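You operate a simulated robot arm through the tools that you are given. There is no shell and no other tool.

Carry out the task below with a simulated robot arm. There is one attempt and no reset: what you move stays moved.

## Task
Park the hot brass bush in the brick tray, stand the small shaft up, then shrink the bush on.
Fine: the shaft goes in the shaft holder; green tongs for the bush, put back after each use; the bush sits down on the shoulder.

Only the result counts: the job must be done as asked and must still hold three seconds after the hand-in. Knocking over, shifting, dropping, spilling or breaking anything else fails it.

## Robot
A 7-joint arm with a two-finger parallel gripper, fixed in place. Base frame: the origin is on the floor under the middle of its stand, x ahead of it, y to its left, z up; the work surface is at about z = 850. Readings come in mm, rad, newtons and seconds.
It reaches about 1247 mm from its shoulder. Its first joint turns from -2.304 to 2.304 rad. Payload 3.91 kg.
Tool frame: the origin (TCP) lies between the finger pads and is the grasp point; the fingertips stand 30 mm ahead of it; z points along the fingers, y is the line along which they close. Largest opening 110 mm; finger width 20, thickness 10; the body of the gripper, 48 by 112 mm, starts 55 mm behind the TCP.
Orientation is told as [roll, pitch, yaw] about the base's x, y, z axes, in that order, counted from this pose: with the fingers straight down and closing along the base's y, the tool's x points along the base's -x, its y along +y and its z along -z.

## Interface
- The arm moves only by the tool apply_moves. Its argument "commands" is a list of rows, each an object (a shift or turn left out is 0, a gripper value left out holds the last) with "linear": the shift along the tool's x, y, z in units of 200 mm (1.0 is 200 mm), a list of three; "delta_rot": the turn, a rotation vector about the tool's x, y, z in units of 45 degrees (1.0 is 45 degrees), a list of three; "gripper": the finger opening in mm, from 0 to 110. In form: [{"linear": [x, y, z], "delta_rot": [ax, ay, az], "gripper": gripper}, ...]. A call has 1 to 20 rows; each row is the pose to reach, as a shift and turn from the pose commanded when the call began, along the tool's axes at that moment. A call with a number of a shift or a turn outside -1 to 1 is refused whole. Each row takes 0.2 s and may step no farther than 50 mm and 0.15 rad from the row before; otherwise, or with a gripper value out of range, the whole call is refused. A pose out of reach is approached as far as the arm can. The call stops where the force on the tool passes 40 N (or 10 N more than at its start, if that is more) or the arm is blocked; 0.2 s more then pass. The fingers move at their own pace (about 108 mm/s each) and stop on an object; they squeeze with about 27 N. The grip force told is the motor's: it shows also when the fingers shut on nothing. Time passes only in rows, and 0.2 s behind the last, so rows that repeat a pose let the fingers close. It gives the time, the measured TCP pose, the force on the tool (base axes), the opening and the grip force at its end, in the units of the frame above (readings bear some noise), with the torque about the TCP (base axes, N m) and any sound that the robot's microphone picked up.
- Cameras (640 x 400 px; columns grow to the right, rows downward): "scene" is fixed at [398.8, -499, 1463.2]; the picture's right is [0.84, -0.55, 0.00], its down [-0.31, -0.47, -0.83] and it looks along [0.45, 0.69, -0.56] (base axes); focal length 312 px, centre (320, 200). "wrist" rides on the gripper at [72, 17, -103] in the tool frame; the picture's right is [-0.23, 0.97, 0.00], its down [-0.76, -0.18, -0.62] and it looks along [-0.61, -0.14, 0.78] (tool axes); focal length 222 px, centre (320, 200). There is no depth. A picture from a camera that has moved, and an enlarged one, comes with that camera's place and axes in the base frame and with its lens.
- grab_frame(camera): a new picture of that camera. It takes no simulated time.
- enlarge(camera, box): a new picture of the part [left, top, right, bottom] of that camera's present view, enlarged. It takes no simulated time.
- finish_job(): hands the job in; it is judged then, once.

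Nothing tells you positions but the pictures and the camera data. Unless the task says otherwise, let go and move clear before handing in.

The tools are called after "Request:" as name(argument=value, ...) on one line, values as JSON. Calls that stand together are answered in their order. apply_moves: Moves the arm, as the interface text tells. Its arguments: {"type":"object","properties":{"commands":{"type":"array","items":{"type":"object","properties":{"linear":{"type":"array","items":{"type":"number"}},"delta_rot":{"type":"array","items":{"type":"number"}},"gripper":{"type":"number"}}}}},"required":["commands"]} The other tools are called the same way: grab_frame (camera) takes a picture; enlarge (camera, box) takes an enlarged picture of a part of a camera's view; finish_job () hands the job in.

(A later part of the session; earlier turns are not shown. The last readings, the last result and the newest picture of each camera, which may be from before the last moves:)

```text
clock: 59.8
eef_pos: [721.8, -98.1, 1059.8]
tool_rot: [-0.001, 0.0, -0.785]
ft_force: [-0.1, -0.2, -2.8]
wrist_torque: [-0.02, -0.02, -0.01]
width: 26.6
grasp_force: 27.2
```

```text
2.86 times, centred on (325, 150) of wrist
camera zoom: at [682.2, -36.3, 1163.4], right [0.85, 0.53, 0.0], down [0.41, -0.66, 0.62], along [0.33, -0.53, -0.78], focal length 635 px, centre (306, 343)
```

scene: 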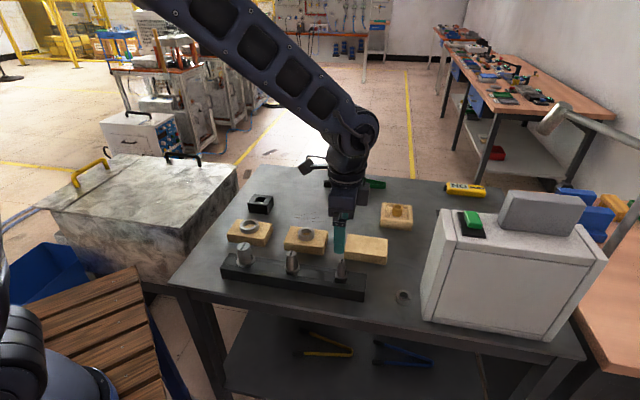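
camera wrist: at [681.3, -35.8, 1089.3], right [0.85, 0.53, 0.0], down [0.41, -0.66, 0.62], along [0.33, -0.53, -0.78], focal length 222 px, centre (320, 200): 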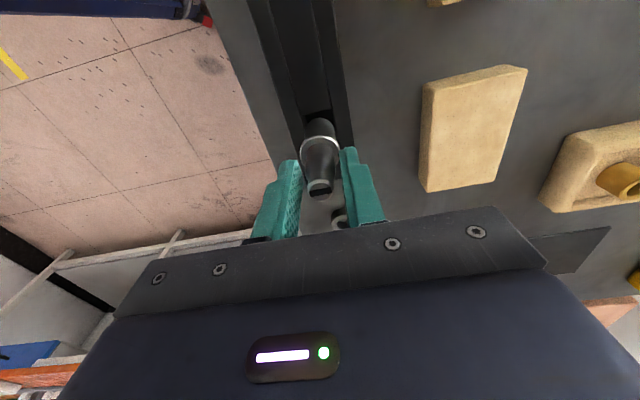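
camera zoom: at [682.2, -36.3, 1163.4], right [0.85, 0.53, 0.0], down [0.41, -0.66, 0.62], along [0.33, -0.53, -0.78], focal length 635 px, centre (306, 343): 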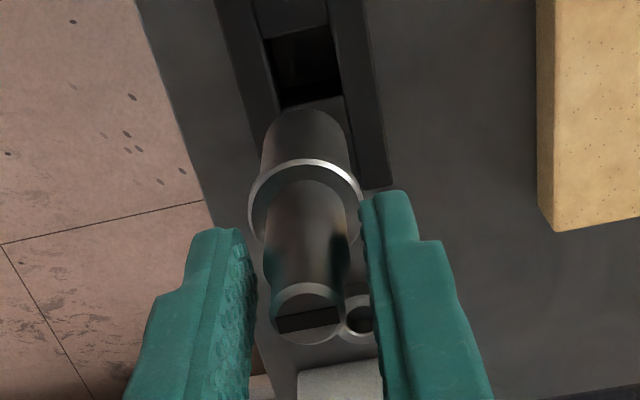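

The shaft has a 30 mm flange over a 25 mm body, so it should drop into the holder's square hole with the flange on top. I'll carry it at height over to the holder.

Request:
apply_moves(commands=[{"linear": [0.0775, 0.0708, 0]}, {"linear": [0.217, 0.198, 0]}, {"linear": [0.372, 0.34, 0]}, {"linear": [0.527, 0.481, 0]}, {"linear": [0.674, 0.616, 0]}, {"linear": [0.775, 0.708, 0]}])

Request:
apply_moves(commands=[{"linear": [0.0775, 0.0708, 0]}, {"linear": [0.217, 0.198, 0]}, {"linear": [0.372, 0.34, 0]}, {"linear": [0.527, 0.481, 0]}, {"linear": [0.674, 0.616, 0]}, {"linear": [0.775, 0.708, 0]}, {"linear": [0.775, 0.708, 0]}])

Request:
grab_frame(camera="wrist")

Request:
enlarge(camera="scene", box=[220, 140, 310, 230])

Request:
enlarge(camera="wrist", box=[240, 50, 400, 220])

```text
clock: 61.2
eef_pos: [710.8, 111.3, 1059.5]
tool_rot: [0.0, -0.001, -0.787]
ft_force: [-0.5, -0.5, -2.7]
wrist_torque: [-0.01, 0.01, -0.02]
width: 27.2
grasp_force: 27.3
```

```text
clock: 62.8
eef_pos: [702.9, 321.3, 1058.9]
tool_rot: [-0.001, 0.0, -0.785]
ft_force: [0.7, -0.2, -2.6]
wrist_torque: [0.01, 0.0, 0.0]
width: 26.9
grasp_force: 27.3
```

```text
taken
camera wrist: at [663.1, 383.8, 1163.1], right [0.85, 0.53, 0.0], down [0.41, -0.66, 0.62], along [0.33, -0.53, -0.78], focal length 222 px, centre (320, 200)
```

wrist: 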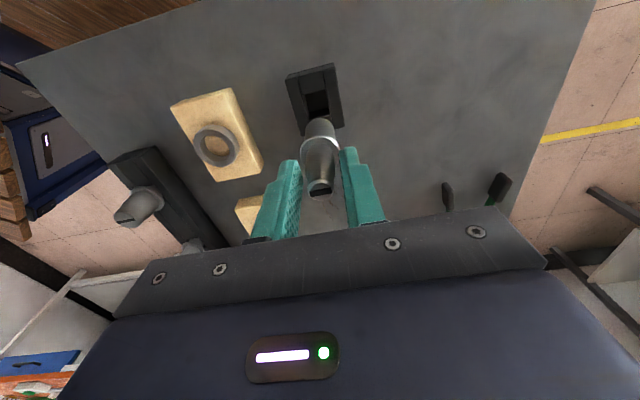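

```text
4.44 times, centred on (265, 185) of scene
camera zoom: at [398.8, -499.0, 1463.2], right [0.84, -0.55, 0.0], down [-0.31, -0.47, -0.83], along [0.45, 0.69, -0.56], focal length 1388 px, centre (564, 267)
```

zoom: 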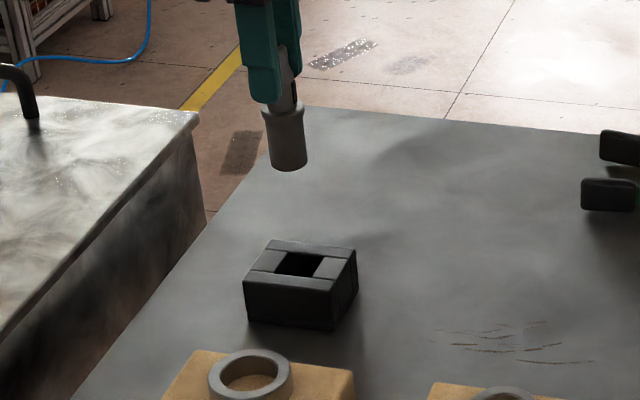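

```text
2.35 times, centred on (320, 135) of wrist
camera zoom: at [663.1, 383.8, 1163.1], right [0.85, 0.53, 0.0], down [0.41, -0.66, 0.62], along [0.33, -0.53, -0.78], focal length 523 px, centre (320, 353)
```

zoom: 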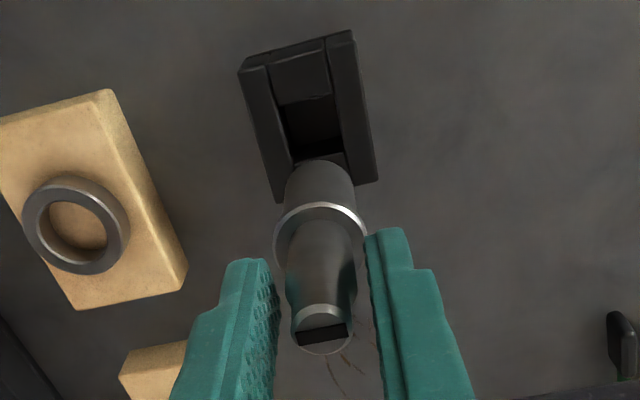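

The holder is roughly 67 by 54 mm with a hole about 26 mm square, so alignment must be tight. I'll zoom in to measure the hole exactly relative to the tool.

Request:
enlarge(camera="wrist", box=[275, 55, 360, 135])

Request:
enlarge(camera="scene", box=[240, 185, 285, 220])

```text
5.00 times, centred on (318, 95) of wrist
camera zoom: at [663.1, 383.8, 1163.1], right [0.85, 0.53, 0.0], down [0.41, -0.66, 0.62], along [0.33, -0.53, -0.78], focal length 1111 px, centre (332, 725)
```

zoom: 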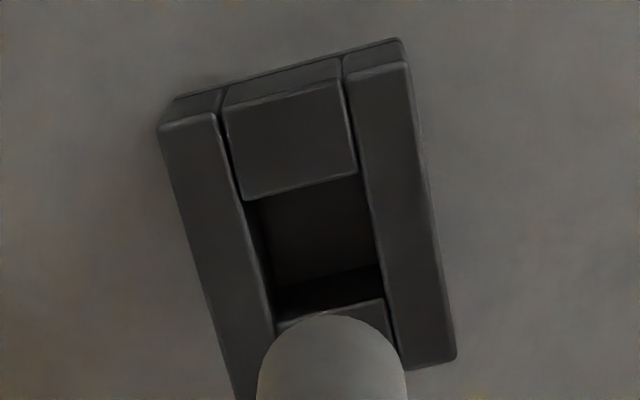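

```text
11.43 times, centred on (262, 202) of scene
camera zoom: at [398.8, -499.0, 1463.2], right [0.84, -0.55, 0.0], down [-0.31, -0.47, -0.83], along [0.45, 0.69, -0.56], focal length 3570 px, centre (977, 171)
```

zoom: 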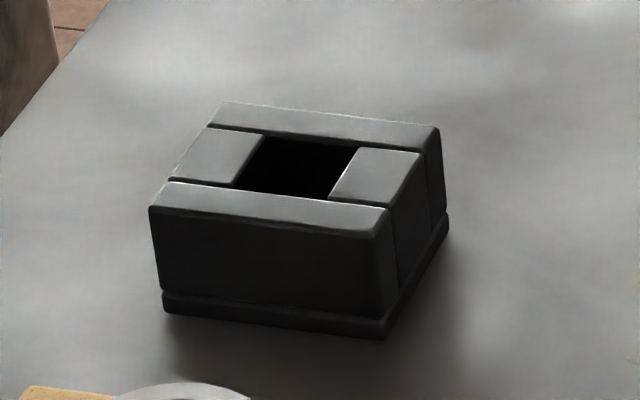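

The hole centre lies at about tool (-1.2, -4.1), 28 by 26 mm with its top near z 891. I'll correct by that and come down until the shaft's foot is about 10 mm above it.

Request:
apply_moves(commands=[{"linear": [-0.003, -0.0103, 0.1]}, {"linear": [-0.006, -0.0205, 0.2]}, {"linear": [-0.006, -0.0205, 0.3]}, {"linear": [-0.006, -0.0205, 0.375]}, {"linear": [-0.006, -0.0205, 0.375]}])

Request:
enlarge(camera="wrist", box=[265, 40, 375, 170])

Request:
enlarge(camera="scene", box=[235, 170, 290, 220])

```text
clock: 64.0
eef_pos: [700.1, 317.5, 985.2]
tool_rot: [-0.001, 0.0, -0.787]
ft_force: [-0.5, -0.1, -3.4]
wrist_torque: [-0.01, 0.01, -0.01]
width: 26.8
grasp_force: 27.2
```

```text
3.08 times, centred on (320, 105) of wrist
camera zoom: at [660.8, 379.5, 1088.2], right [0.85, 0.53, 0.0], down [0.41, -0.66, 0.62], along [0.33, -0.53, -0.78], focal length 684 px, centre (320, 492)
```

zoom: 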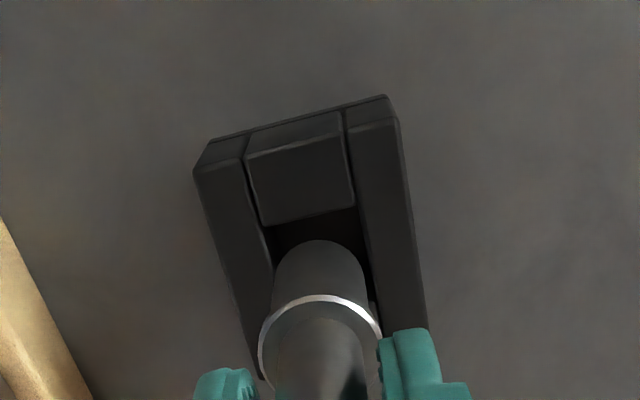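

```text
8.00 times, centred on (262, 195) of scene
camera zoom: at [398.8, -499.0, 1463.2], right [0.84, -0.55, 0.0], down [-0.31, -0.47, -0.83], along [0.45, 0.69, -0.56], focal length 2499 px, centre (780, 240)
```

zoom: 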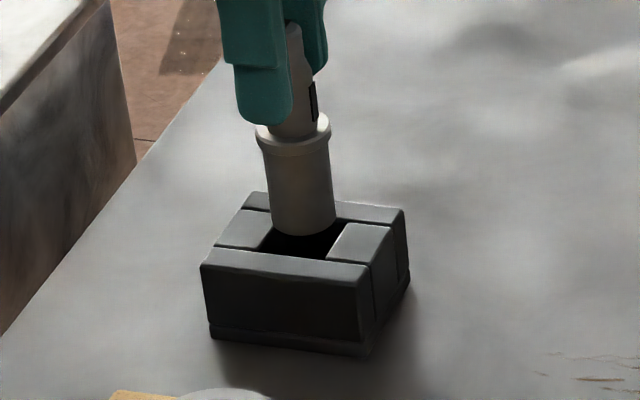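

The shaft looks centred over the hole from both cameras. I'll descend in small steps and watch for contact.

Request:
apply_moves(commands=[{"linear": [0, 0, 0.025]}, {"linear": [0, 0, 0.045]}])

Request:
enlarge(camera="scene", box=[240, 180, 285, 215])

Request:
enlarge(camera="wrist", box=[275, 50, 365, 150])

```text
clock: 64.6
eef_pos: [700.8, 318.3, 976.3]
tool_rot: [-0.002, 0.002, -0.786]
ft_force: [-0.9, -0.7, 0.7]
wrist_torque: [-0.07, 0.0, 0.01]
width: 26.5
grasp_force: 26.9
```

```text
11.43 times, centred on (262, 198) of scene
camera zoom: at [398.8, -499.0, 1463.2], right [0.84, -0.55, 0.0], down [-0.31, -0.47, -0.83], along [0.45, 0.69, -0.56], focal length 3570 px, centre (977, 229)
```

zoom: 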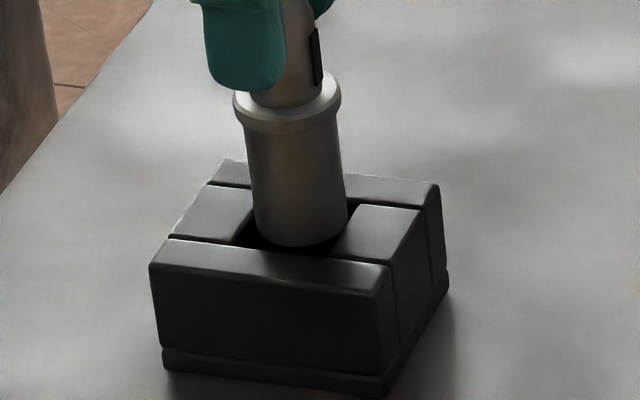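

```text
4.00 times, centred on (320, 100) of wrist
camera zoom: at [661.3, 379.4, 1079.6], right [0.85, 0.53, 0.0], down [0.41, -0.66, 0.62], along [0.33, -0.53, -0.78], focal length 888 px, centre (320, 600)
```

zoom: 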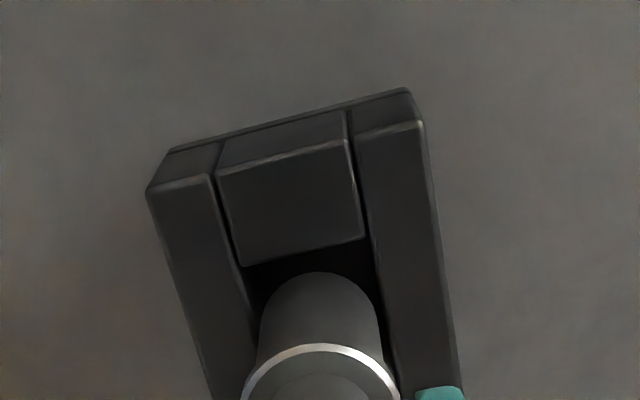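

The body's right edge looks slightly closer to the right rail. I'll zoom further to judge the offset.

Request:
enlarge(camera="wrist", box=[295, 100, 350, 145])

Request:
enlarge(camera="scene", box=[253, 190, 276, 206])

```text
8.89 times, centred on (322, 122) of wrist
camera zoom: at [661.3, 379.4, 1079.6], right [0.85, 0.53, 0.0], down [0.41, -0.66, 0.62], along [0.33, -0.53, -0.78], focal length 1974 px, centre (298, 889)
```

zoom: 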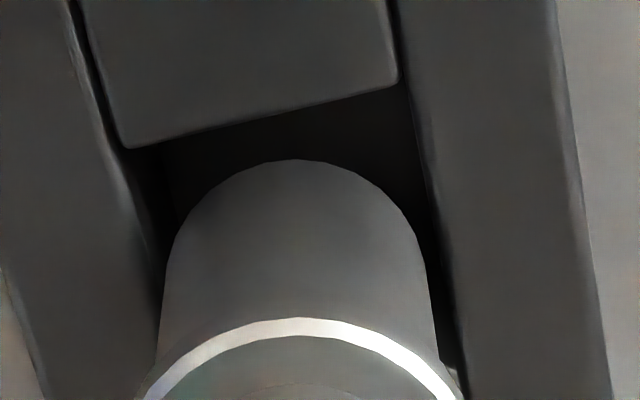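

```text
16.00 times, centred on (264, 198) of scene
camera zoom: at [398.8, -499.0, 1463.2], right [0.84, -0.55, 0.0], down [-0.31, -0.47, -0.83], along [0.45, 0.69, -0.56], focal length 4999 px, centre (1208, 232)
```

zoom: 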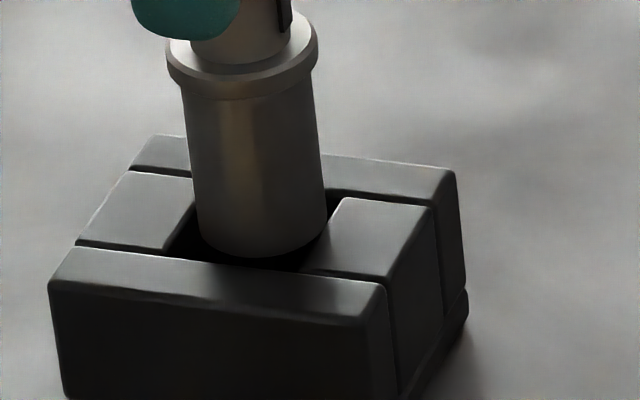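

It seems the foot is about 2 mm too far towards -x (tool) and just touching the block there, with the sideways fit fine. I'll lift 3 mm, shift +2.2 mm and look again.

Request:
apply_moves(commands=[{"linear": [0, 0, -0.015]}, {"linear": [0.011, 0.001, -0.015]}, {"linear": [0.011, 0.001, -0.015]}])

Request:
enlarge(camera="wrist", box=[295, 100, 350, 145])

Request:
enlarge(camera="scene", box=[253, 190, 276, 206])

```text
clock: 65.4
eef_pos: [698.7, 319.3, 978.1]
tool_rot: [0.0, -0.001, -0.785]
ft_force: [-0.5, -0.3, -3.3]
wrist_torque: [0.02, 0.0, 0.02]
width: 26.6
grasp_force: 27.0
```

```text
8.89 times, centred on (322, 122) of wrist
camera zoom: at [659.5, 381.5, 1082.3], right [0.85, 0.53, 0.0], down [0.41, -0.66, 0.62], along [0.33, -0.53, -0.78], focal length 1974 px, centre (298, 889)
```

zoom: 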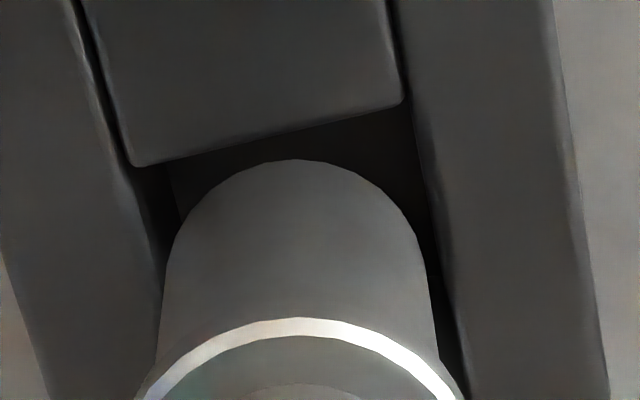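

```text
16.00 times, centred on (264, 198) of scene
camera zoom: at [398.8, -499.0, 1463.2], right [0.84, -0.55, 0.0], down [-0.31, -0.47, -0.83], along [0.45, 0.69, -0.56], focal length 4999 px, centre (1208, 232)
```

zoom: 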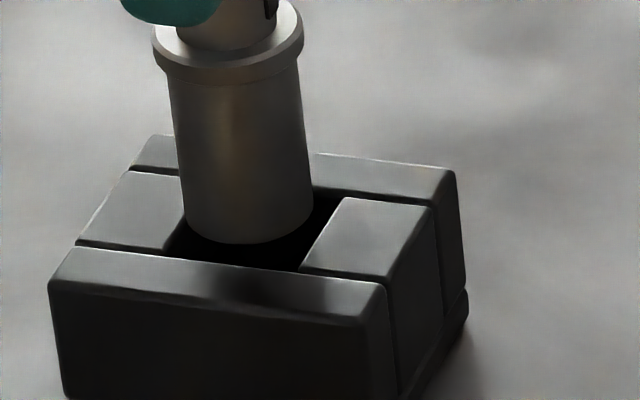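

The foot is now clear of the block on both ends, with a touch more room on the right. I'll shift +0.4 mm in y and step down, checking force.

Request:
apply_moves(commands=[{"linear": [0, 0.002, 0.005]}, {"linear": [0, 0.002, 0.012]}, {"linear": [0, 0.002, 0.02]}])

```text
clock: 66.2
eef_pos: [699.5, 319.8, 974.9]
tool_rot: [0.001, 0.0, -0.787]
ft_force: [0.7, 0.6, -2.5]
wrist_torque: [-0.03, 0.01, 0.04]
width: 26.8
grasp_force: 26.6
```

At z 975 there's no contact, which is below where it touched before, so it's entering. I'll continue in small steps.

Request:
apply_moves(commands=[{"linear": [0, 0, 0.007]}, {"linear": [0, 0, 0.014]}, {"linear": [0, 0, 0.02]}])

Request:
enlarge(camera="scene", box=[253, 190, 276, 206])

Request:
enlarge(camera="wrist", box=[295, 100, 350, 145])

```text
clock: 67.0
eef_pos: [698.0, 320.1, 970.2]
tool_rot: [0.0, -0.002, -0.786]
ft_force: [-0.1, 0.3, -3.6]
wrist_torque: [0.02, -0.02, -0.04]
width: 26.9
grasp_force: 26.6
```

```text
16.00 times, centred on (264, 198) of scene
camera zoom: at [398.8, -499.0, 1463.2], right [0.84, -0.55, 0.0], down [-0.31, -0.47, -0.83], along [0.45, 0.69, -0.56], focal length 4999 px, centre (1208, 232)
```

zoom: 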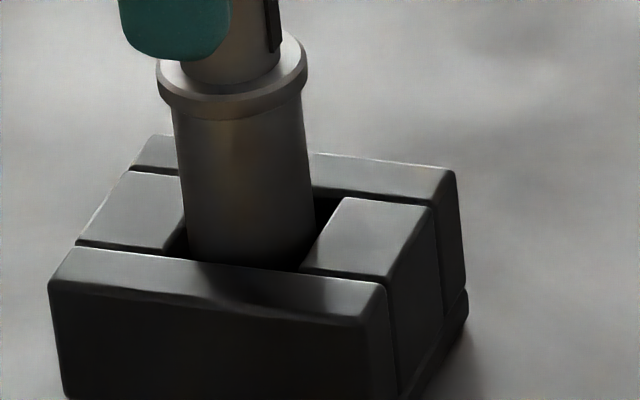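

```text
8.89 times, centred on (322, 122) of wrist
camera zoom: at [659.5, 381.6, 1074.4], right [0.85, 0.53, 0.0], down [0.41, -0.66, 0.62], along [0.33, -0.53, -0.78], focal length 1974 px, centre (298, 889)
```

zoom: 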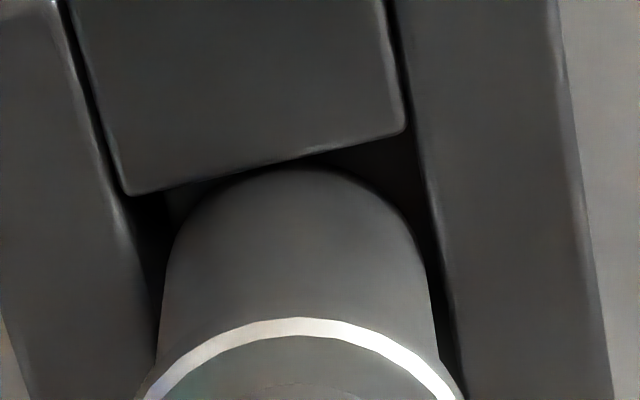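

The foot is inside the hole. I'll shift back slightly (-0.8 mm in x) to centre it and go down further while watching the force.

Request:
apply_moves(commands=[{"linear": [-0.002, 0, 0.012]}, {"linear": [-0.004, 0, 0.025]}, {"linear": [-0.004, 0, 0.04]}, {"linear": [-0.004, 0, 0.055]}, {"linear": [-0.004, 0, 0.07]}])

Request:
enlarge(camera="scene", box=[245, 185, 285, 215])

```text
clock: 68.2
eef_pos: [699.9, 318.4, 956.7]
tool_rot: [0.0, -0.002, -0.785]
ft_force: [0.2, -0.4, -1.7]
wrist_torque: [0.03, -0.02, -0.03]
width: 26.8
grasp_force: 26.7
```

```text
13.33 times, centred on (265, 200) of scene
camera zoom: at [398.8, -499.0, 1463.2], right [0.84, -0.55, 0.0], down [-0.31, -0.47, -0.83], along [0.45, 0.69, -0.56], focal length 4166 px, centre (1053, 200)
```

zoom: 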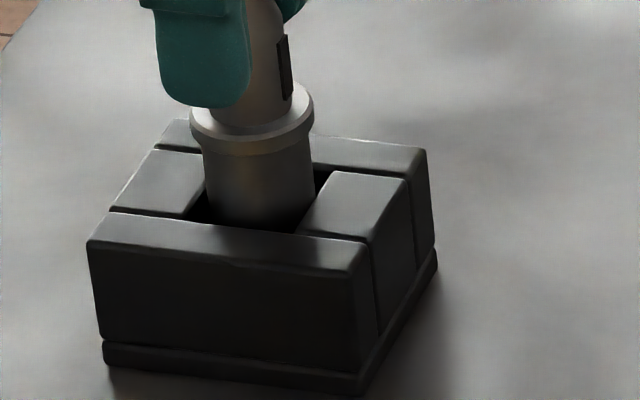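

No contact force so far at z 957. I'll go on down in small increments until it seats.

Request:
apply_moves(commands=[{"linear": [0, 0, 0.01]}, {"linear": [0, 0, 0.02]}, {"linear": [0, 0, 0.03]}, {"linear": [0, 0, 0.04]}])

```text
clock: 69.2
eef_pos: [698.8, 318.6, 949.5]
tool_rot: [0.0, 0.0, -0.786]
ft_force: [-0.3, 0.7, -2.6]
wrist_torque: [0.0, -0.03, 0.03]
width: 26.5
grasp_force: 27.0
```

Request:
apply_moves(commands=[{"linear": [0, 0, 0.005]}, {"linear": [0, 0, 0.01]}])

```text
clock: 69.8
eef_pos: [699.3, 319.0, 946.8]
tool_rot: [0.001, 0.001, -0.785]
ft_force: [0.0, -0.4, -2.5]
wrist_torque: [-0.03, -0.04, 0.0]
width: 27.0
grasp_force: 27.0
```

The force hasn't changed at z 947, so the shaft is still hanging free. I'll keep stepping down 2 mm at a time.

Request:
apply_moves(commands=[{"linear": [0, 0, 0.005]}, {"linear": [0, 0, 0.01]}])

Request:
enlarge(camera="scene", box=[245, 185, 285, 215])

```text
clock: 70.4
eef_pos: [699.9, 318.9, 946.3]
tool_rot: [0.001, 0.001, -0.785]
ft_force: [-1.2, -1.8, 11.8]
wrist_torque: [-0.1, 0.04, 0.02]
width: 26.8
grasp_force: 26.4
```

```text
13.33 times, centred on (265, 200) of scene
camera zoom: at [398.8, -499.0, 1463.2], right [0.84, -0.55, 0.0], down [-0.31, -0.47, -0.83], along [0.45, 0.69, -0.56], focal length 4166 px, centre (1053, 200)
```

zoom: 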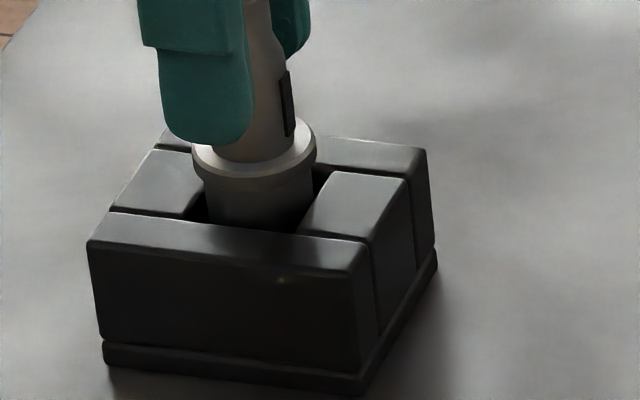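

The shaft has touched the holder's floor, at the same height it sat in the rack. I'll relieve the pressure a little and release it.

Request:
apply_moves(commands=[{"linear": [0, 0, -0.004]}, {"linear": [0, 0, -0.004], "gripper": 18}, {"linear": [0, 0, -0.004], "gripper": 24}, {"linear": [0, 0, -0.004], "gripper": 28}, {"linear": [0, 0, -0.004], "gripper": 34}, {"linear": [0, 0, -0.004], "gripper": 44}, {"linear": [0, 0, -0.004], "gripper": 60}, {"linear": [0, 0, -0.004], "gripper": 60}])

Request:
enlarge(camera="wrist", box=[230, 50, 410, 220])

Request:
enlarge(camera="scene", box=[240, 175, 290, 215])

```text
clock: 72.2
eef_pos: [698.9, 318.3, 945.8]
tool_rot: [0.001, 0.0, -0.786]
ft_force: [-0.3, -0.4, 0.3]
wrist_torque: [0.01, -0.02, -0.01]
width: 60.0
grasp_force: 0.1
```

```text
2.35 times, centred on (320, 135) of wrist
camera zoom: at [660.1, 381.4, 1049.5], right [0.85, 0.53, 0.0], down [0.41, -0.66, 0.62], along [0.33, -0.53, -0.78], focal length 523 px, centre (320, 353)
```

zoom: 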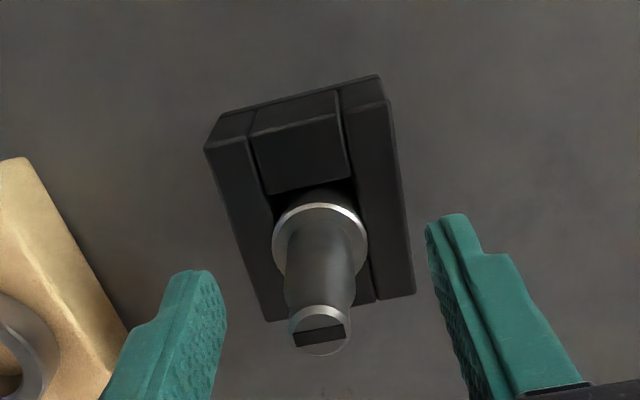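

```text
10.00 times, centred on (265, 195) of scene
camera zoom: at [398.8, -499.0, 1463.2], right [0.84, -0.55, 0.0], down [-0.31, -0.47, -0.83], along [0.45, 0.69, -0.56], focal length 3124 px, centre (870, 250)
```

zoom: 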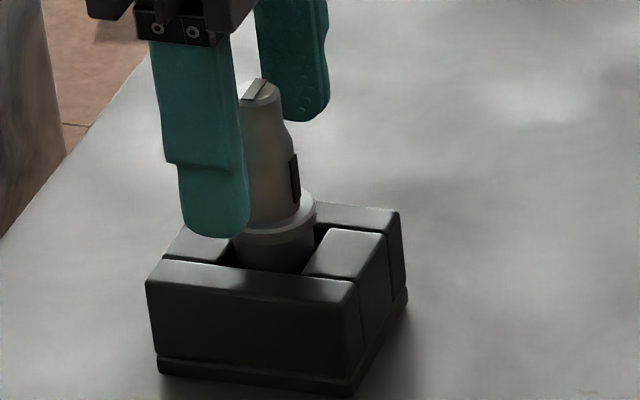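

The small shaft stands upright in the holder. I'll rise clear and return to the green tongs.

Request:
apply_moves(commands=[{"linear": [0, 0, -0.08]}, {"linear": [0, 0, -0.2]}, {"linear": [0, 0, -0.4]}, {"linear": [0, 0, -0.6]}])

Request:
grab_frame(camera="wrist")

Request:
enlarge(camera="wrist", box=[270, 60, 370, 150])

Request:
enlarge(camera="scene", box=[235, 175, 290, 225])

```text
clock: 73.2
eef_pos: [700.2, 320.3, 1064.3]
tool_rot: [-0.001, 0.0, -0.787]
ft_force: [0.4, 0.6, -0.6]
wrist_torque: [0.02, 0.01, -0.01]
width: 60.2
grasp_force: 0.0
```

```text
taken
camera wrist: at [660.5, 382.4, 1168.7], right [0.85, 0.53, 0.0], down [0.41, -0.66, 0.62], along [0.33, -0.53, -0.78], focal length 222 px, centre (320, 200)
```

wrist: 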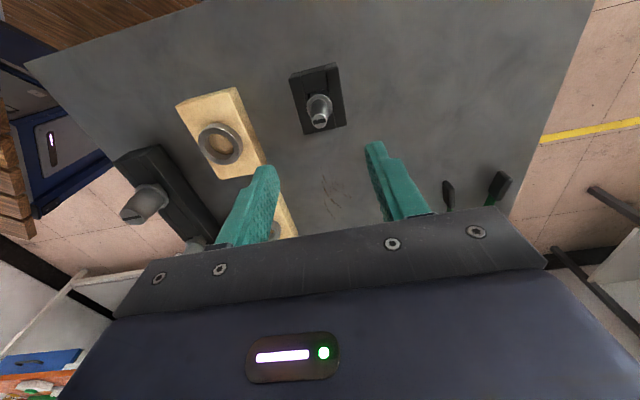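

```text
4.44 times, centred on (320, 105) of wrist
camera zoom: at [660.5, 382.4, 1168.7], right [0.85, 0.53, 0.0], down [0.41, -0.66, 0.62], along [0.33, -0.53, -0.78], focal length 987 px, centre (320, 622)
```

zoom: 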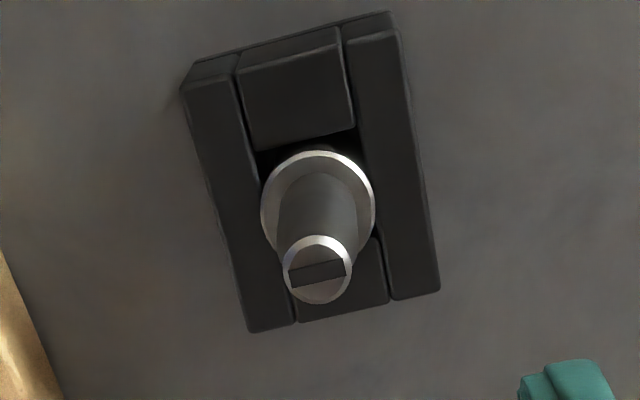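

```text
8.00 times, centred on (262, 200) of scene
camera zoom: at [398.8, -499.0, 1463.2], right [0.84, -0.55, 0.0], down [-0.31, -0.47, -0.83], along [0.45, 0.69, -0.56], focal length 2499 px, centre (780, 200)
```

zoom: 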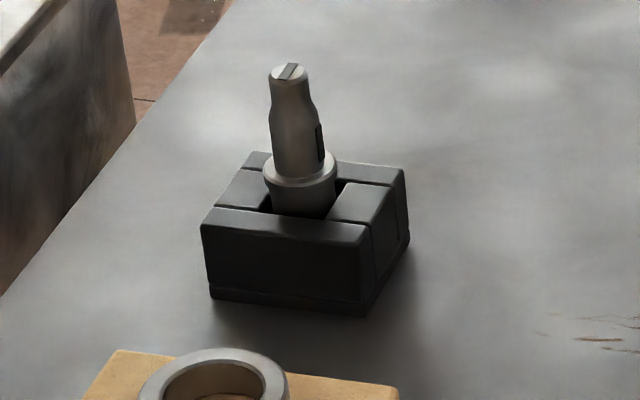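

The shaft stands straight in the holder at about (700.9, 318). Now I'll go back for the tongs.

Request:
apply_moves(commands=[{"linear": [-0.166, 0.137, 0], "gripper": 90}, {"linear": [-0.332, 0.274, 0], "gripper": 90}, {"linear": [-0.498, 0.411, 0], "gripper": 90}, {"linear": [-0.6643, 0.5483, 0], "gripper": 90}])

Request:
apply_moves(commands=[{"linear": [-0.166, 0.137, 0.08]}, {"linear": [-0.332, 0.274, 0.16]}, {"linear": [-0.498, 0.411, 0.24]}, {"linear": [-0.6643, 0.5483, 0.329]}, {"linear": [-0.6643, 0.5483, 0.5]}, {"linear": [-0.6643, 0.5483, 0.679]}, {"linear": [-0.6643, 0.5483, 0.679]}])

Request:
enlarge(camera="wrist", box=[200, 0, 440, 220])

Request:
enlarge(camera="scene", box=[310, 130, 420, 200])

```text
clock: 74.2
eef_pos: [871.4, 302.4, 1066.0]
tool_rot: [0.002, 0.001, -0.786]
ft_force: [-1.6, 0.0, 1.3]
wrist_torque: [-0.05, -0.04, 0.0]
width: 90.0
grasp_force: 0.1
```

```text
clock: 75.8
eef_pos: [1043.3, 286.4, 929.8]
tool_rot: [0.0, 0.0, -0.786]
ft_force: [0.2, -0.6, 0.1]
wrist_torque: [-0.01, 0.03, 0.0]
width: 90.1
grasp_force: 0.1
```

```text
1.82 times, centred on (320, 110) of wrist
camera zoom: at [1002.6, 347.9, 1033.2], right [0.85, 0.53, 0.0], down [0.41, -0.66, 0.62], along [0.33, -0.53, -0.78], focal length 404 px, centre (320, 364)
```

zoom: 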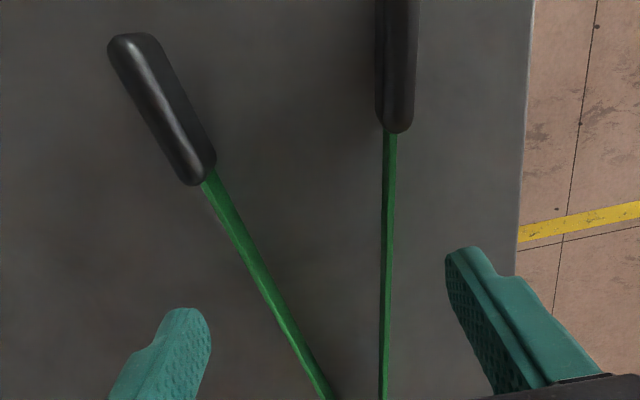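

```text
5.71 times, centred on (365, 165) of scene
camera zoom: at [398.8, -499.0, 1463.2], right [0.84, -0.55, 0.0], down [-0.31, -0.47, -0.83], along [0.45, 0.69, -0.56], focal length 1785 px, centre (63, 400)
```

zoom: 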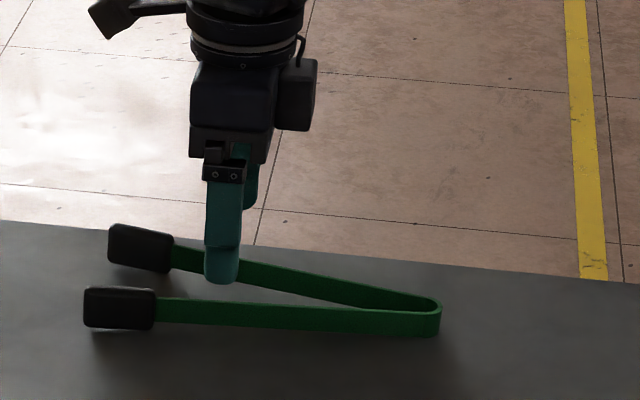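

The tongs sit in the same pose relative to the gripper as before. I'll repeat the grasp: lower, close lightly, lift slowly, then squeeze shut.

Request:
apply_moves(commands=[{"linear": [0, 0, 0.08]}, {"linear": [0, 0, 0.16]}, {"linear": [0, 0, 0.236]}, {"linear": [0, 0, 0.236], "gripper": 60}, {"linear": [0, 0, 0.236], "gripper": 50}, {"linear": [0, 0, 0.236], "gripper": 40}, {"linear": [0, 0, 0.236], "gripper": 30}, {"linear": [0, 0, 0.236], "gripper": 30}])

Request:
apply_moves(commands=[{"linear": [0, 0, -0.01]}, {"linear": [0, 0, -0.02]}, {"linear": [0, 0, -0.03]}, {"linear": [0, 0, -0.04]}, {"linear": [0, 0, -0.05]}, {"linear": [0, 0, -0.05], "gripper": 25}, {"linear": [0, 0, -0.05], "gripper": 20}, {"linear": [0, 0, -0.05], "gripper": 15}, {"linear": [0, 0, -0.05], "gripper": 8}, {"linear": [0, 0, -0.05], "gripper": 0}, {"linear": [0, 0, -0.05], "gripper": 0}])

Request:
enlarge(camera="scene", box=[310, 140, 400, 200])

Request:
grab_frame(camera="wrist")

```text
clock: 77.6
eef_pos: [1043.6, 285.2, 883.3]
tool_rot: [0.001, 0.002, -0.784]
ft_force: [0.4, -0.4, -0.3]
wrist_torque: [-0.03, 0.02, -0.03]
width: 34.9
grasp_force: 6.9
```

```text
clock: 80.0
eef_pos: [1043.8, 286.7, 892.9]
tool_rot: [0.002, 0.0, -0.786]
ft_force: [0.6, -0.2, 0.4]
wrist_torque: [0.0, 0.0, -0.02]
width: 18.1
grasp_force: 27.0
```

```text
6.67 times, centred on (355, 170) of scene
camera zoom: at [398.8, -499.0, 1463.2], right [0.84, -0.55, 0.0], down [-0.31, -0.47, -0.83], along [0.45, 0.69, -0.56], focal length 2083 px, centre (87, 400)
```

zoom: 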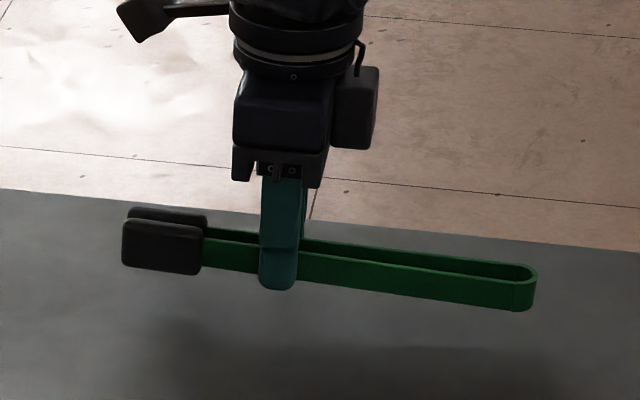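

```text
taken
camera wrist: at [1003.6, 348.3, 996.2], right [0.85, 0.53, 0.0], down [0.41, -0.66, 0.62], along [0.33, -0.53, -0.78], focal length 222 px, centre (320, 200)
```

wrist: 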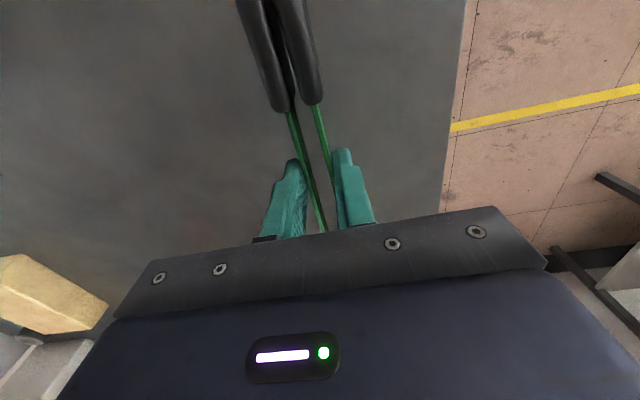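

The tongs are in hand again. I'll carry them back over the tray at yaw +45°, as I did when releasing the bush.

Request:
apply_moves(commands=[{"linear": [0, 0, -0.15]}, {"linear": [0, 0, -0.3]}, {"linear": [-0.0731, -0.053, -0.327], "delta_rot": [0, 0, -0.1667]}, {"linear": [-0.1462, -0.106, -0.353], "delta_rot": [0, 0, -0.3333]}, {"linear": [-0.2193, -0.159, -0.38], "delta_rot": [0, 0, -0.5]}, {"linear": [-0.2923, -0.212, -0.407], "delta_rot": [0, 0, -0.6667]}, {"linear": [-0.3654, -0.265, -0.433], "delta_rot": [0, 0, -0.8333]}, {"linear": [-0.4385, -0.318, -0.46], "delta_rot": [0, 0, -1.0]}])

Request:
apply_moves(commands=[{"linear": [-0.0133, -0.0889, 0], "delta_rot": [0, 0, -0.1667]}, {"linear": [-0.0267, -0.1778, 0], "delta_rot": [0, 0, -0.3333]}, {"linear": [-0.04, -0.2668, 0], "delta_rot": [0, 0, -0.5]}, {"linear": [-0.0533, -0.3557, 0], "delta_rot": [0, 0, -0.6667]}, {"linear": [-0.0667, -0.4446, 0], "delta_rot": [0, 0, -0.8333]}, {"linear": [-0.08, -0.5335, 0], "delta_rot": [0, 0, -1.0]}, {"linear": [-0.08, -0.5335, 0], "delta_rot": [0, 0, -1.0]}])

Request:
grab_frame(camera="wrist")

Request:
enlarge(camera="scene", box=[350, 140, 450, 240])

```text
clock: 81.8
eef_pos: [1059.7, 180.8, 984.5]
tool_rot: [0.0, 0.0, 0.0]
ft_force: [0.6, 0.3, -1.7]
wrist_torque: [-0.01, -0.02, 0.0]
width: 18.3
grasp_force: 26.7
```

```text
clock: 83.4
eef_pos: [1076.2, 71.7, 985.0]
tool_rot: [0.001, 0.002, 0.785]
ft_force: [-0.6, -0.3, -1.5]
wrist_torque: [0.0, 0.0, -0.03]
width: 18.3
grasp_force: 26.6
```

```text
taken
camera wrist: at [1013.1, 31.8, 1088.3], right [-0.53, 0.85, 0.0], down [0.66, 0.41, 0.62], along [0.53, 0.33, -0.78], focal length 222 px, centre (320, 200)
```

wrist: 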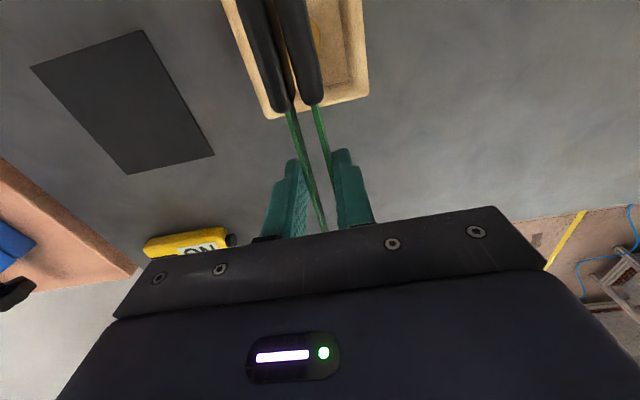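

```text
4.00 times, centred on (400, 190) of scene
camera zoom: at [398.8, -499.0, 1463.2], right [0.84, -0.55, 0.0], down [-0.31, -0.47, -0.83], along [0.45, 0.69, -0.56], focal length 1250 px, centre (0, 240)
```

zoom: 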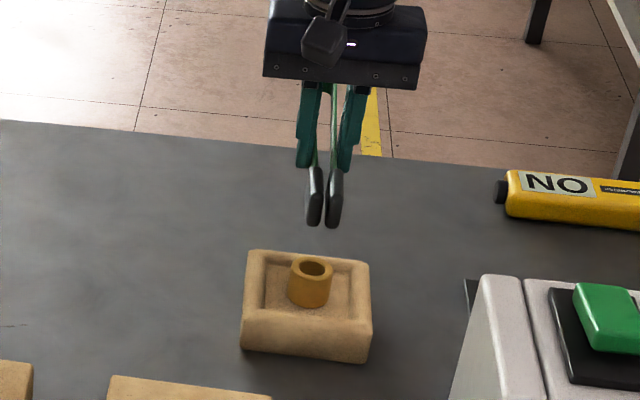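

The bush stands in the tray below the tongs. I'll lower to just above it, open to about 47 mm and check the alignment.

Request:
apply_moves(commands=[{"linear": [0, 0, 0.05]}, {"linear": [0, 0, 0.11]}, {"linear": [0, 0, 0.16]}, {"linear": [0, 0, 0.174]}, {"linear": [0, 0, 0.174], "gripper": 14}, {"linear": [0, 0, 0.174], "gripper": 18}, {"linear": [0, 0, 0.174], "gripper": 22}, {"linear": [0, 0, 0.174], "gripper": 26}, {"linear": [0, 0, 0.174], "gripper": 30}, {"linear": [0, 0, 0.174], "gripper": 34}, {"linear": [0, 0, 0.174], "gripper": 38}, {"linear": [0, 0, 0.174], "gripper": 42}, {"linear": [0, 0, 0.174], "gripper": 45}, {"linear": [0, 0, 0.174], "gripper": 47}, {"linear": [0, 0, 0.174], "gripper": 47}])

Request:
grab_frame(camera="wrist")

Request:
enlarge(camera="scene", box=[360, 160, 440, 240])

Request:
enlarge(camera="wrist", box=[160, 0, 420, 140])

```text
clock: 86.6
eef_pos: [1076.9, 72.0, 949.7]
tool_rot: [-0.001, 0.001, 0.785]
ft_force: [-0.1, -0.5, -1.3]
wrist_torque: [0.06, 0.01, 0.0]
width: 47.1
grasp_force: 6.7
```

```text
taken
camera wrist: at [1012.9, 32.0, 1053.7], right [-0.53, 0.85, 0.0], down [0.66, 0.41, 0.62], along [0.53, 0.33, -0.78], focal length 222 px, centre (320, 200)
```

wrist: 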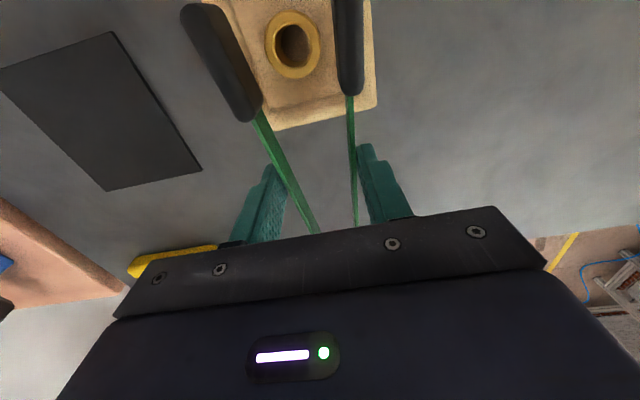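

```text
5.00 times, centred on (400, 200) of scene
camera zoom: at [398.8, -499.0, 1463.2], right [0.84, -0.55, 0.0], down [-0.31, -0.47, -0.83], along [0.45, 0.69, -0.56], focal length 1562 px, centre (-80, 200)
```

zoom: 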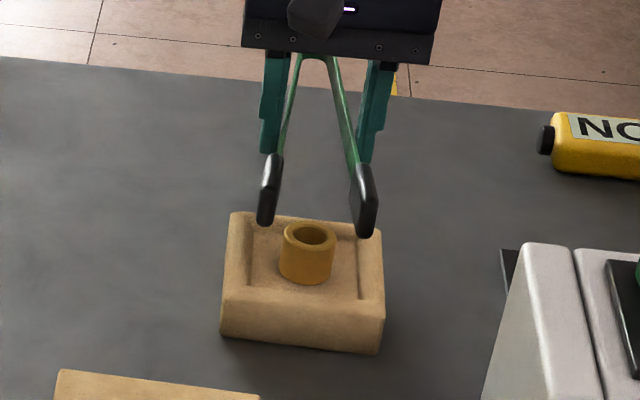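

```text
2.46 times, centred on (290, 70) of wrist
camera zoom: at [1012.9, 32.0, 1053.7], right [-0.53, 0.85, 0.0], down [0.66, 0.41, 0.62], along [0.53, 0.33, -0.78], focal length 547 px, centre (394, 520)
```

zoom: 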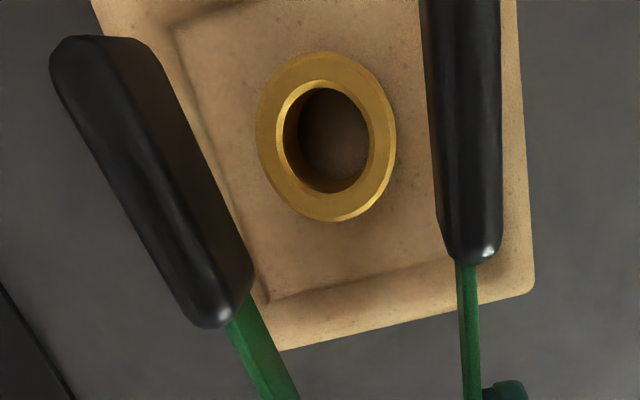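

The bush is centred between the pads at about tool (66, 0). I'll lower around it slowly and close.

Request:
apply_moves(commands=[{"linear": [0, 0, 0.025]}, {"linear": [0, 0, 0.05]}, {"linear": [0, 0, 0.075]}, {"linear": [0, 0, 0.1]}, {"linear": [0, 0, 0.125]}, {"linear": [0, 0, 0.15]}, {"linear": [0, 0, 0.168]}, {"linear": [0, 0, 0.168]}])

Request:
enlarge(camera="scene", box=[365, 180, 435, 240])

Request:
enlarge(camera="wrist", box=[160, 0, 420, 140])

```text
clock: 88.4
eef_pos: [1074.7, 71.1, 916.6]
tool_rot: [0.001, -0.001, 0.786]
ft_force: [-0.7, -0.5, -1.6]
wrist_torque: [0.01, 0.0, -0.01]
width: 47.4
grasp_force: 6.2
```

```text
6.67 times, centred on (400, 210) of scene
camera zoom: at [398.8, -499.0, 1463.2], right [0.84, -0.55, 0.0], down [-0.31, -0.47, -0.83], along [0.45, 0.69, -0.56], focal length 2083 px, centre (-213, 133)
```

zoom: 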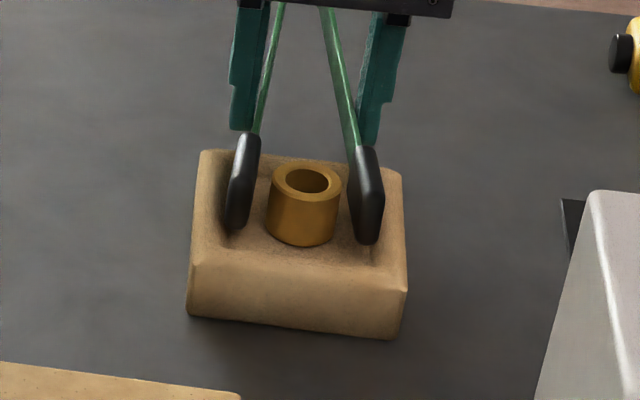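

```text
2.46 times, centred on (290, 70) of wrist
camera zoom: at [1012.1, 31.8, 1019.9], right [-0.53, 0.85, 0.0], down [0.66, 0.41, 0.62], along [0.53, 0.33, -0.78], focal length 547 px, centre (394, 520)
```

zoom: 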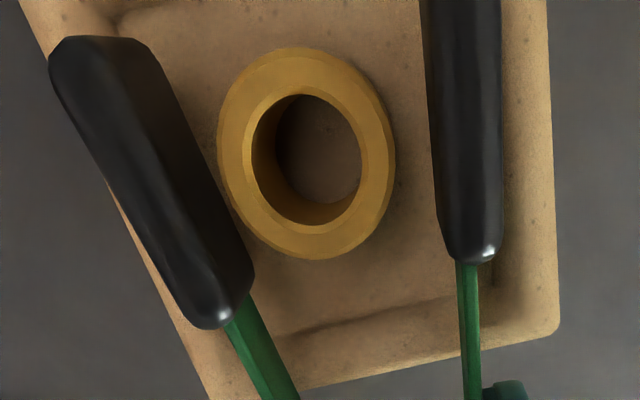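

The pads straddle the bush with even clearance. I'll close on it and lift slowly.

Request:
apply_moves(commands=[{"gripper": 43}, {"gripper": 39}, {"gripper": 35}, {"gripper": 31}, {"gripper": 26}, {"gripper": 20}, {"gripper": 10}, {"gripper": 0}, {"gripper": 0}])

Request:
apply_moves(commands=[{"linear": [0, 0, -0.01]}, {"linear": [0, 0, -0.025]}, {"linear": [0, 0, -0.045]}, {"linear": [0, 0, -0.07]}, {"linear": [0, 0, -0.1]}, {"linear": [0, 0, -0.14]}, {"linear": [0, 0, -0.18]}, {"linear": [0, 0, -0.22]}, {"linear": [0, 0, -0.25]}, {"linear": [0, 0, -0.25]}])

Request:
enlarge(camera="scene", box=[360, 150, 440, 240])

Request:
enlarge(camera="wrist", box=[160, 0, 420, 140])

```text
clock: 90.4
eef_pos: [1075.7, 71.4, 916.0]
tool_rot: [0.0, 0.001, 0.784]
ft_force: [0.0, 0.2, -0.4]
wrist_torque: [-0.03, -0.03, 0.07]
width: 37.8
grasp_force: 26.8
```

```text
clock: 92.6
eef_pos: [1075.8, 71.5, 966.9]
tool_rot: [0.001, 0.0, 0.784]
ft_force: [-0.6, -0.4, -1.4]
wrist_torque: [0.06, -0.04, -0.04]
width: 37.8
grasp_force: 26.8
```

```text
4.44 times, centred on (400, 195) of scene
camera zoom: at [398.8, -499.0, 1463.2], right [0.84, -0.55, 0.0], down [-0.31, -0.47, -0.83], along [0.45, 0.69, -0.56], focal length 1388 px, centre (-36, 222)
```

zoom: 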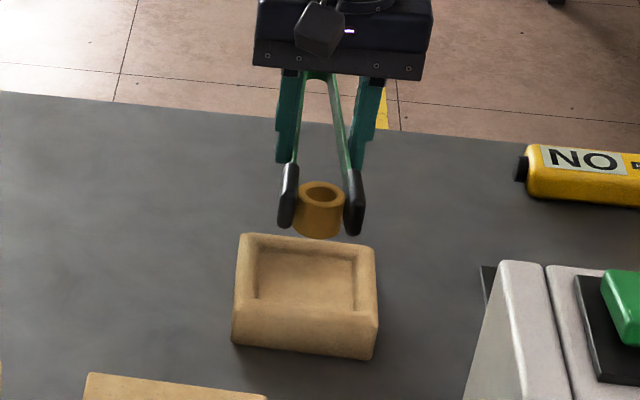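

```text
2.46 times, centred on (290, 70) of wrist
camera zoom: at [1012.7, 31.9, 1069.6], right [-0.53, 0.85, 0.0], down [0.66, 0.41, 0.62], along [0.53, 0.33, -0.78], focal length 547 px, centre (394, 520)
```

zoom: 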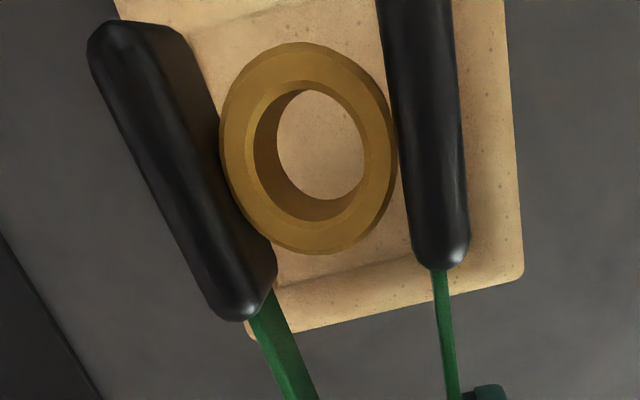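

The bush is held level at tool (66.7, 1.0). I'll raise it well above the shaft's height and carry it to the holder.

Request:
apply_moves(commands=[{"linear": [0.002, 0.03, -0.06]}, {"linear": [0.008, 0.13, -0.13]}, {"linear": [0.016, 0.27, -0.2]}, {"linear": [0.024, 0.42, -0.26]}, {"linear": [0.032, 0.56, -0.3]}, {"linear": [0.038, 0.67, -0.32]}, {"linear": [0.042, 0.73, -0.32]}])

Request:
apply_moves(commands=[{"linear": [0.002, 0.04, 0]}, {"linear": [0.008, 0.15, 0]}, {"linear": [0.016, 0.29, 0]}, {"linear": [0.024, 0.44, 0]}, {"linear": [0.032, 0.58, 0]}, {"linear": [0.038, 0.69, 0]}, {"linear": [0.042, 0.73, 0]}])

Request:
apply_moves(commands=[{"linear": [0.002, 0.04, 0]}, {"linear": [0.008, 0.15, 0]}, {"linear": [0.016, 0.29, 0]}, {"linear": [0.024, 0.44, 0]}, {"linear": [0.032, 0.58, 0]}, {"linear": [0.038, 0.69, 0]}, {"linear": [0.0415, 0.728, 0]}, {"linear": [0.0415, 0.728, 0]}])

Request:
grab_frame(camera="wrist")

Request:
enlarge(camera="scene", box=[220, 120, 320, 220])

Request:
enlarge(camera="wrist", box=[160, 0, 420, 140])

```text
clock: 94.2
eef_pos: [967.6, 168.2, 1030.1]
tool_rot: [0.0, 0.001, 0.785]
ft_force: [0.7, -0.3, -3.5]
wrist_torque: [0.08, -0.07, -0.02]
width: 37.4
grasp_force: 26.6
```

```text
clock: 95.8
eef_pos: [856.9, 266.9, 1030.2]
tool_rot: [0.0, 0.0, 0.785]
ft_force: [0.5, 0.1, -2.7]
wrist_torque: [0.09, -0.02, 0.01]
width: 37.9
grasp_force: 27.0
```

```text
clock: 97.6
eef_pos: [748.7, 364.7, 1030.4]
tool_rot: [0.001, 0.0, 0.786]
ft_force: [-0.9, 0.3, -1.9]
wrist_torque: [0.06, -0.05, -0.01]
width: 37.4
grasp_force: 26.4
```

```text
taken
camera wrist: at [685.5, 324.6, 1134.0], right [-0.53, 0.85, 0.0], down [0.66, 0.41, 0.62], along [0.53, 0.33, -0.78], focal length 222 px, centre (320, 200)
```

wrist: 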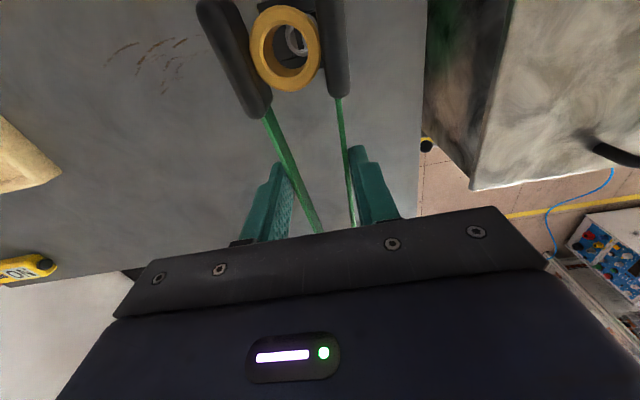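

```text
4.00 times, centred on (270, 170) of scene
camera zoom: at [398.8, -499.0, 1463.2], right [0.84, -0.55, 0.0], down [-0.31, -0.47, -0.83], along [0.45, 0.69, -0.56], focal length 1250 px, centre (520, 320)
```

zoom: 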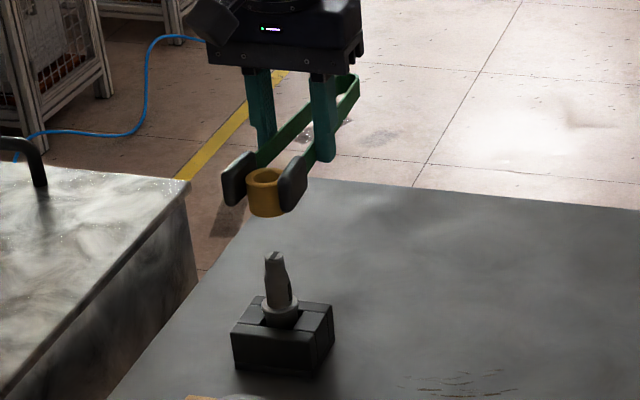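

```text
2.46 times, centred on (290, 70) of wrist
camera zoom: at [685.5, 324.6, 1134.0], right [-0.53, 0.85, 0.0], down [0.66, 0.41, 0.62], along [0.53, 0.33, -0.78], focal length 547 px, centre (394, 520)
```

zoom: 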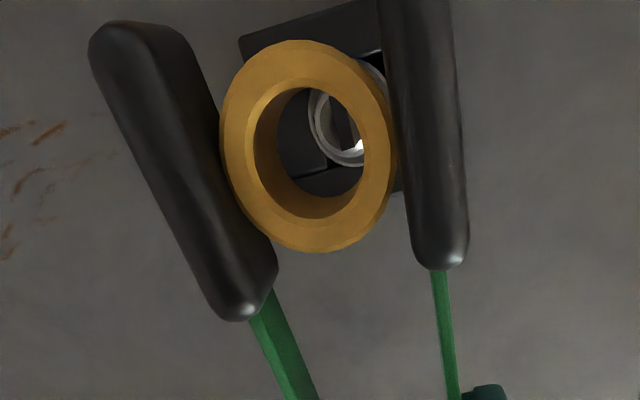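

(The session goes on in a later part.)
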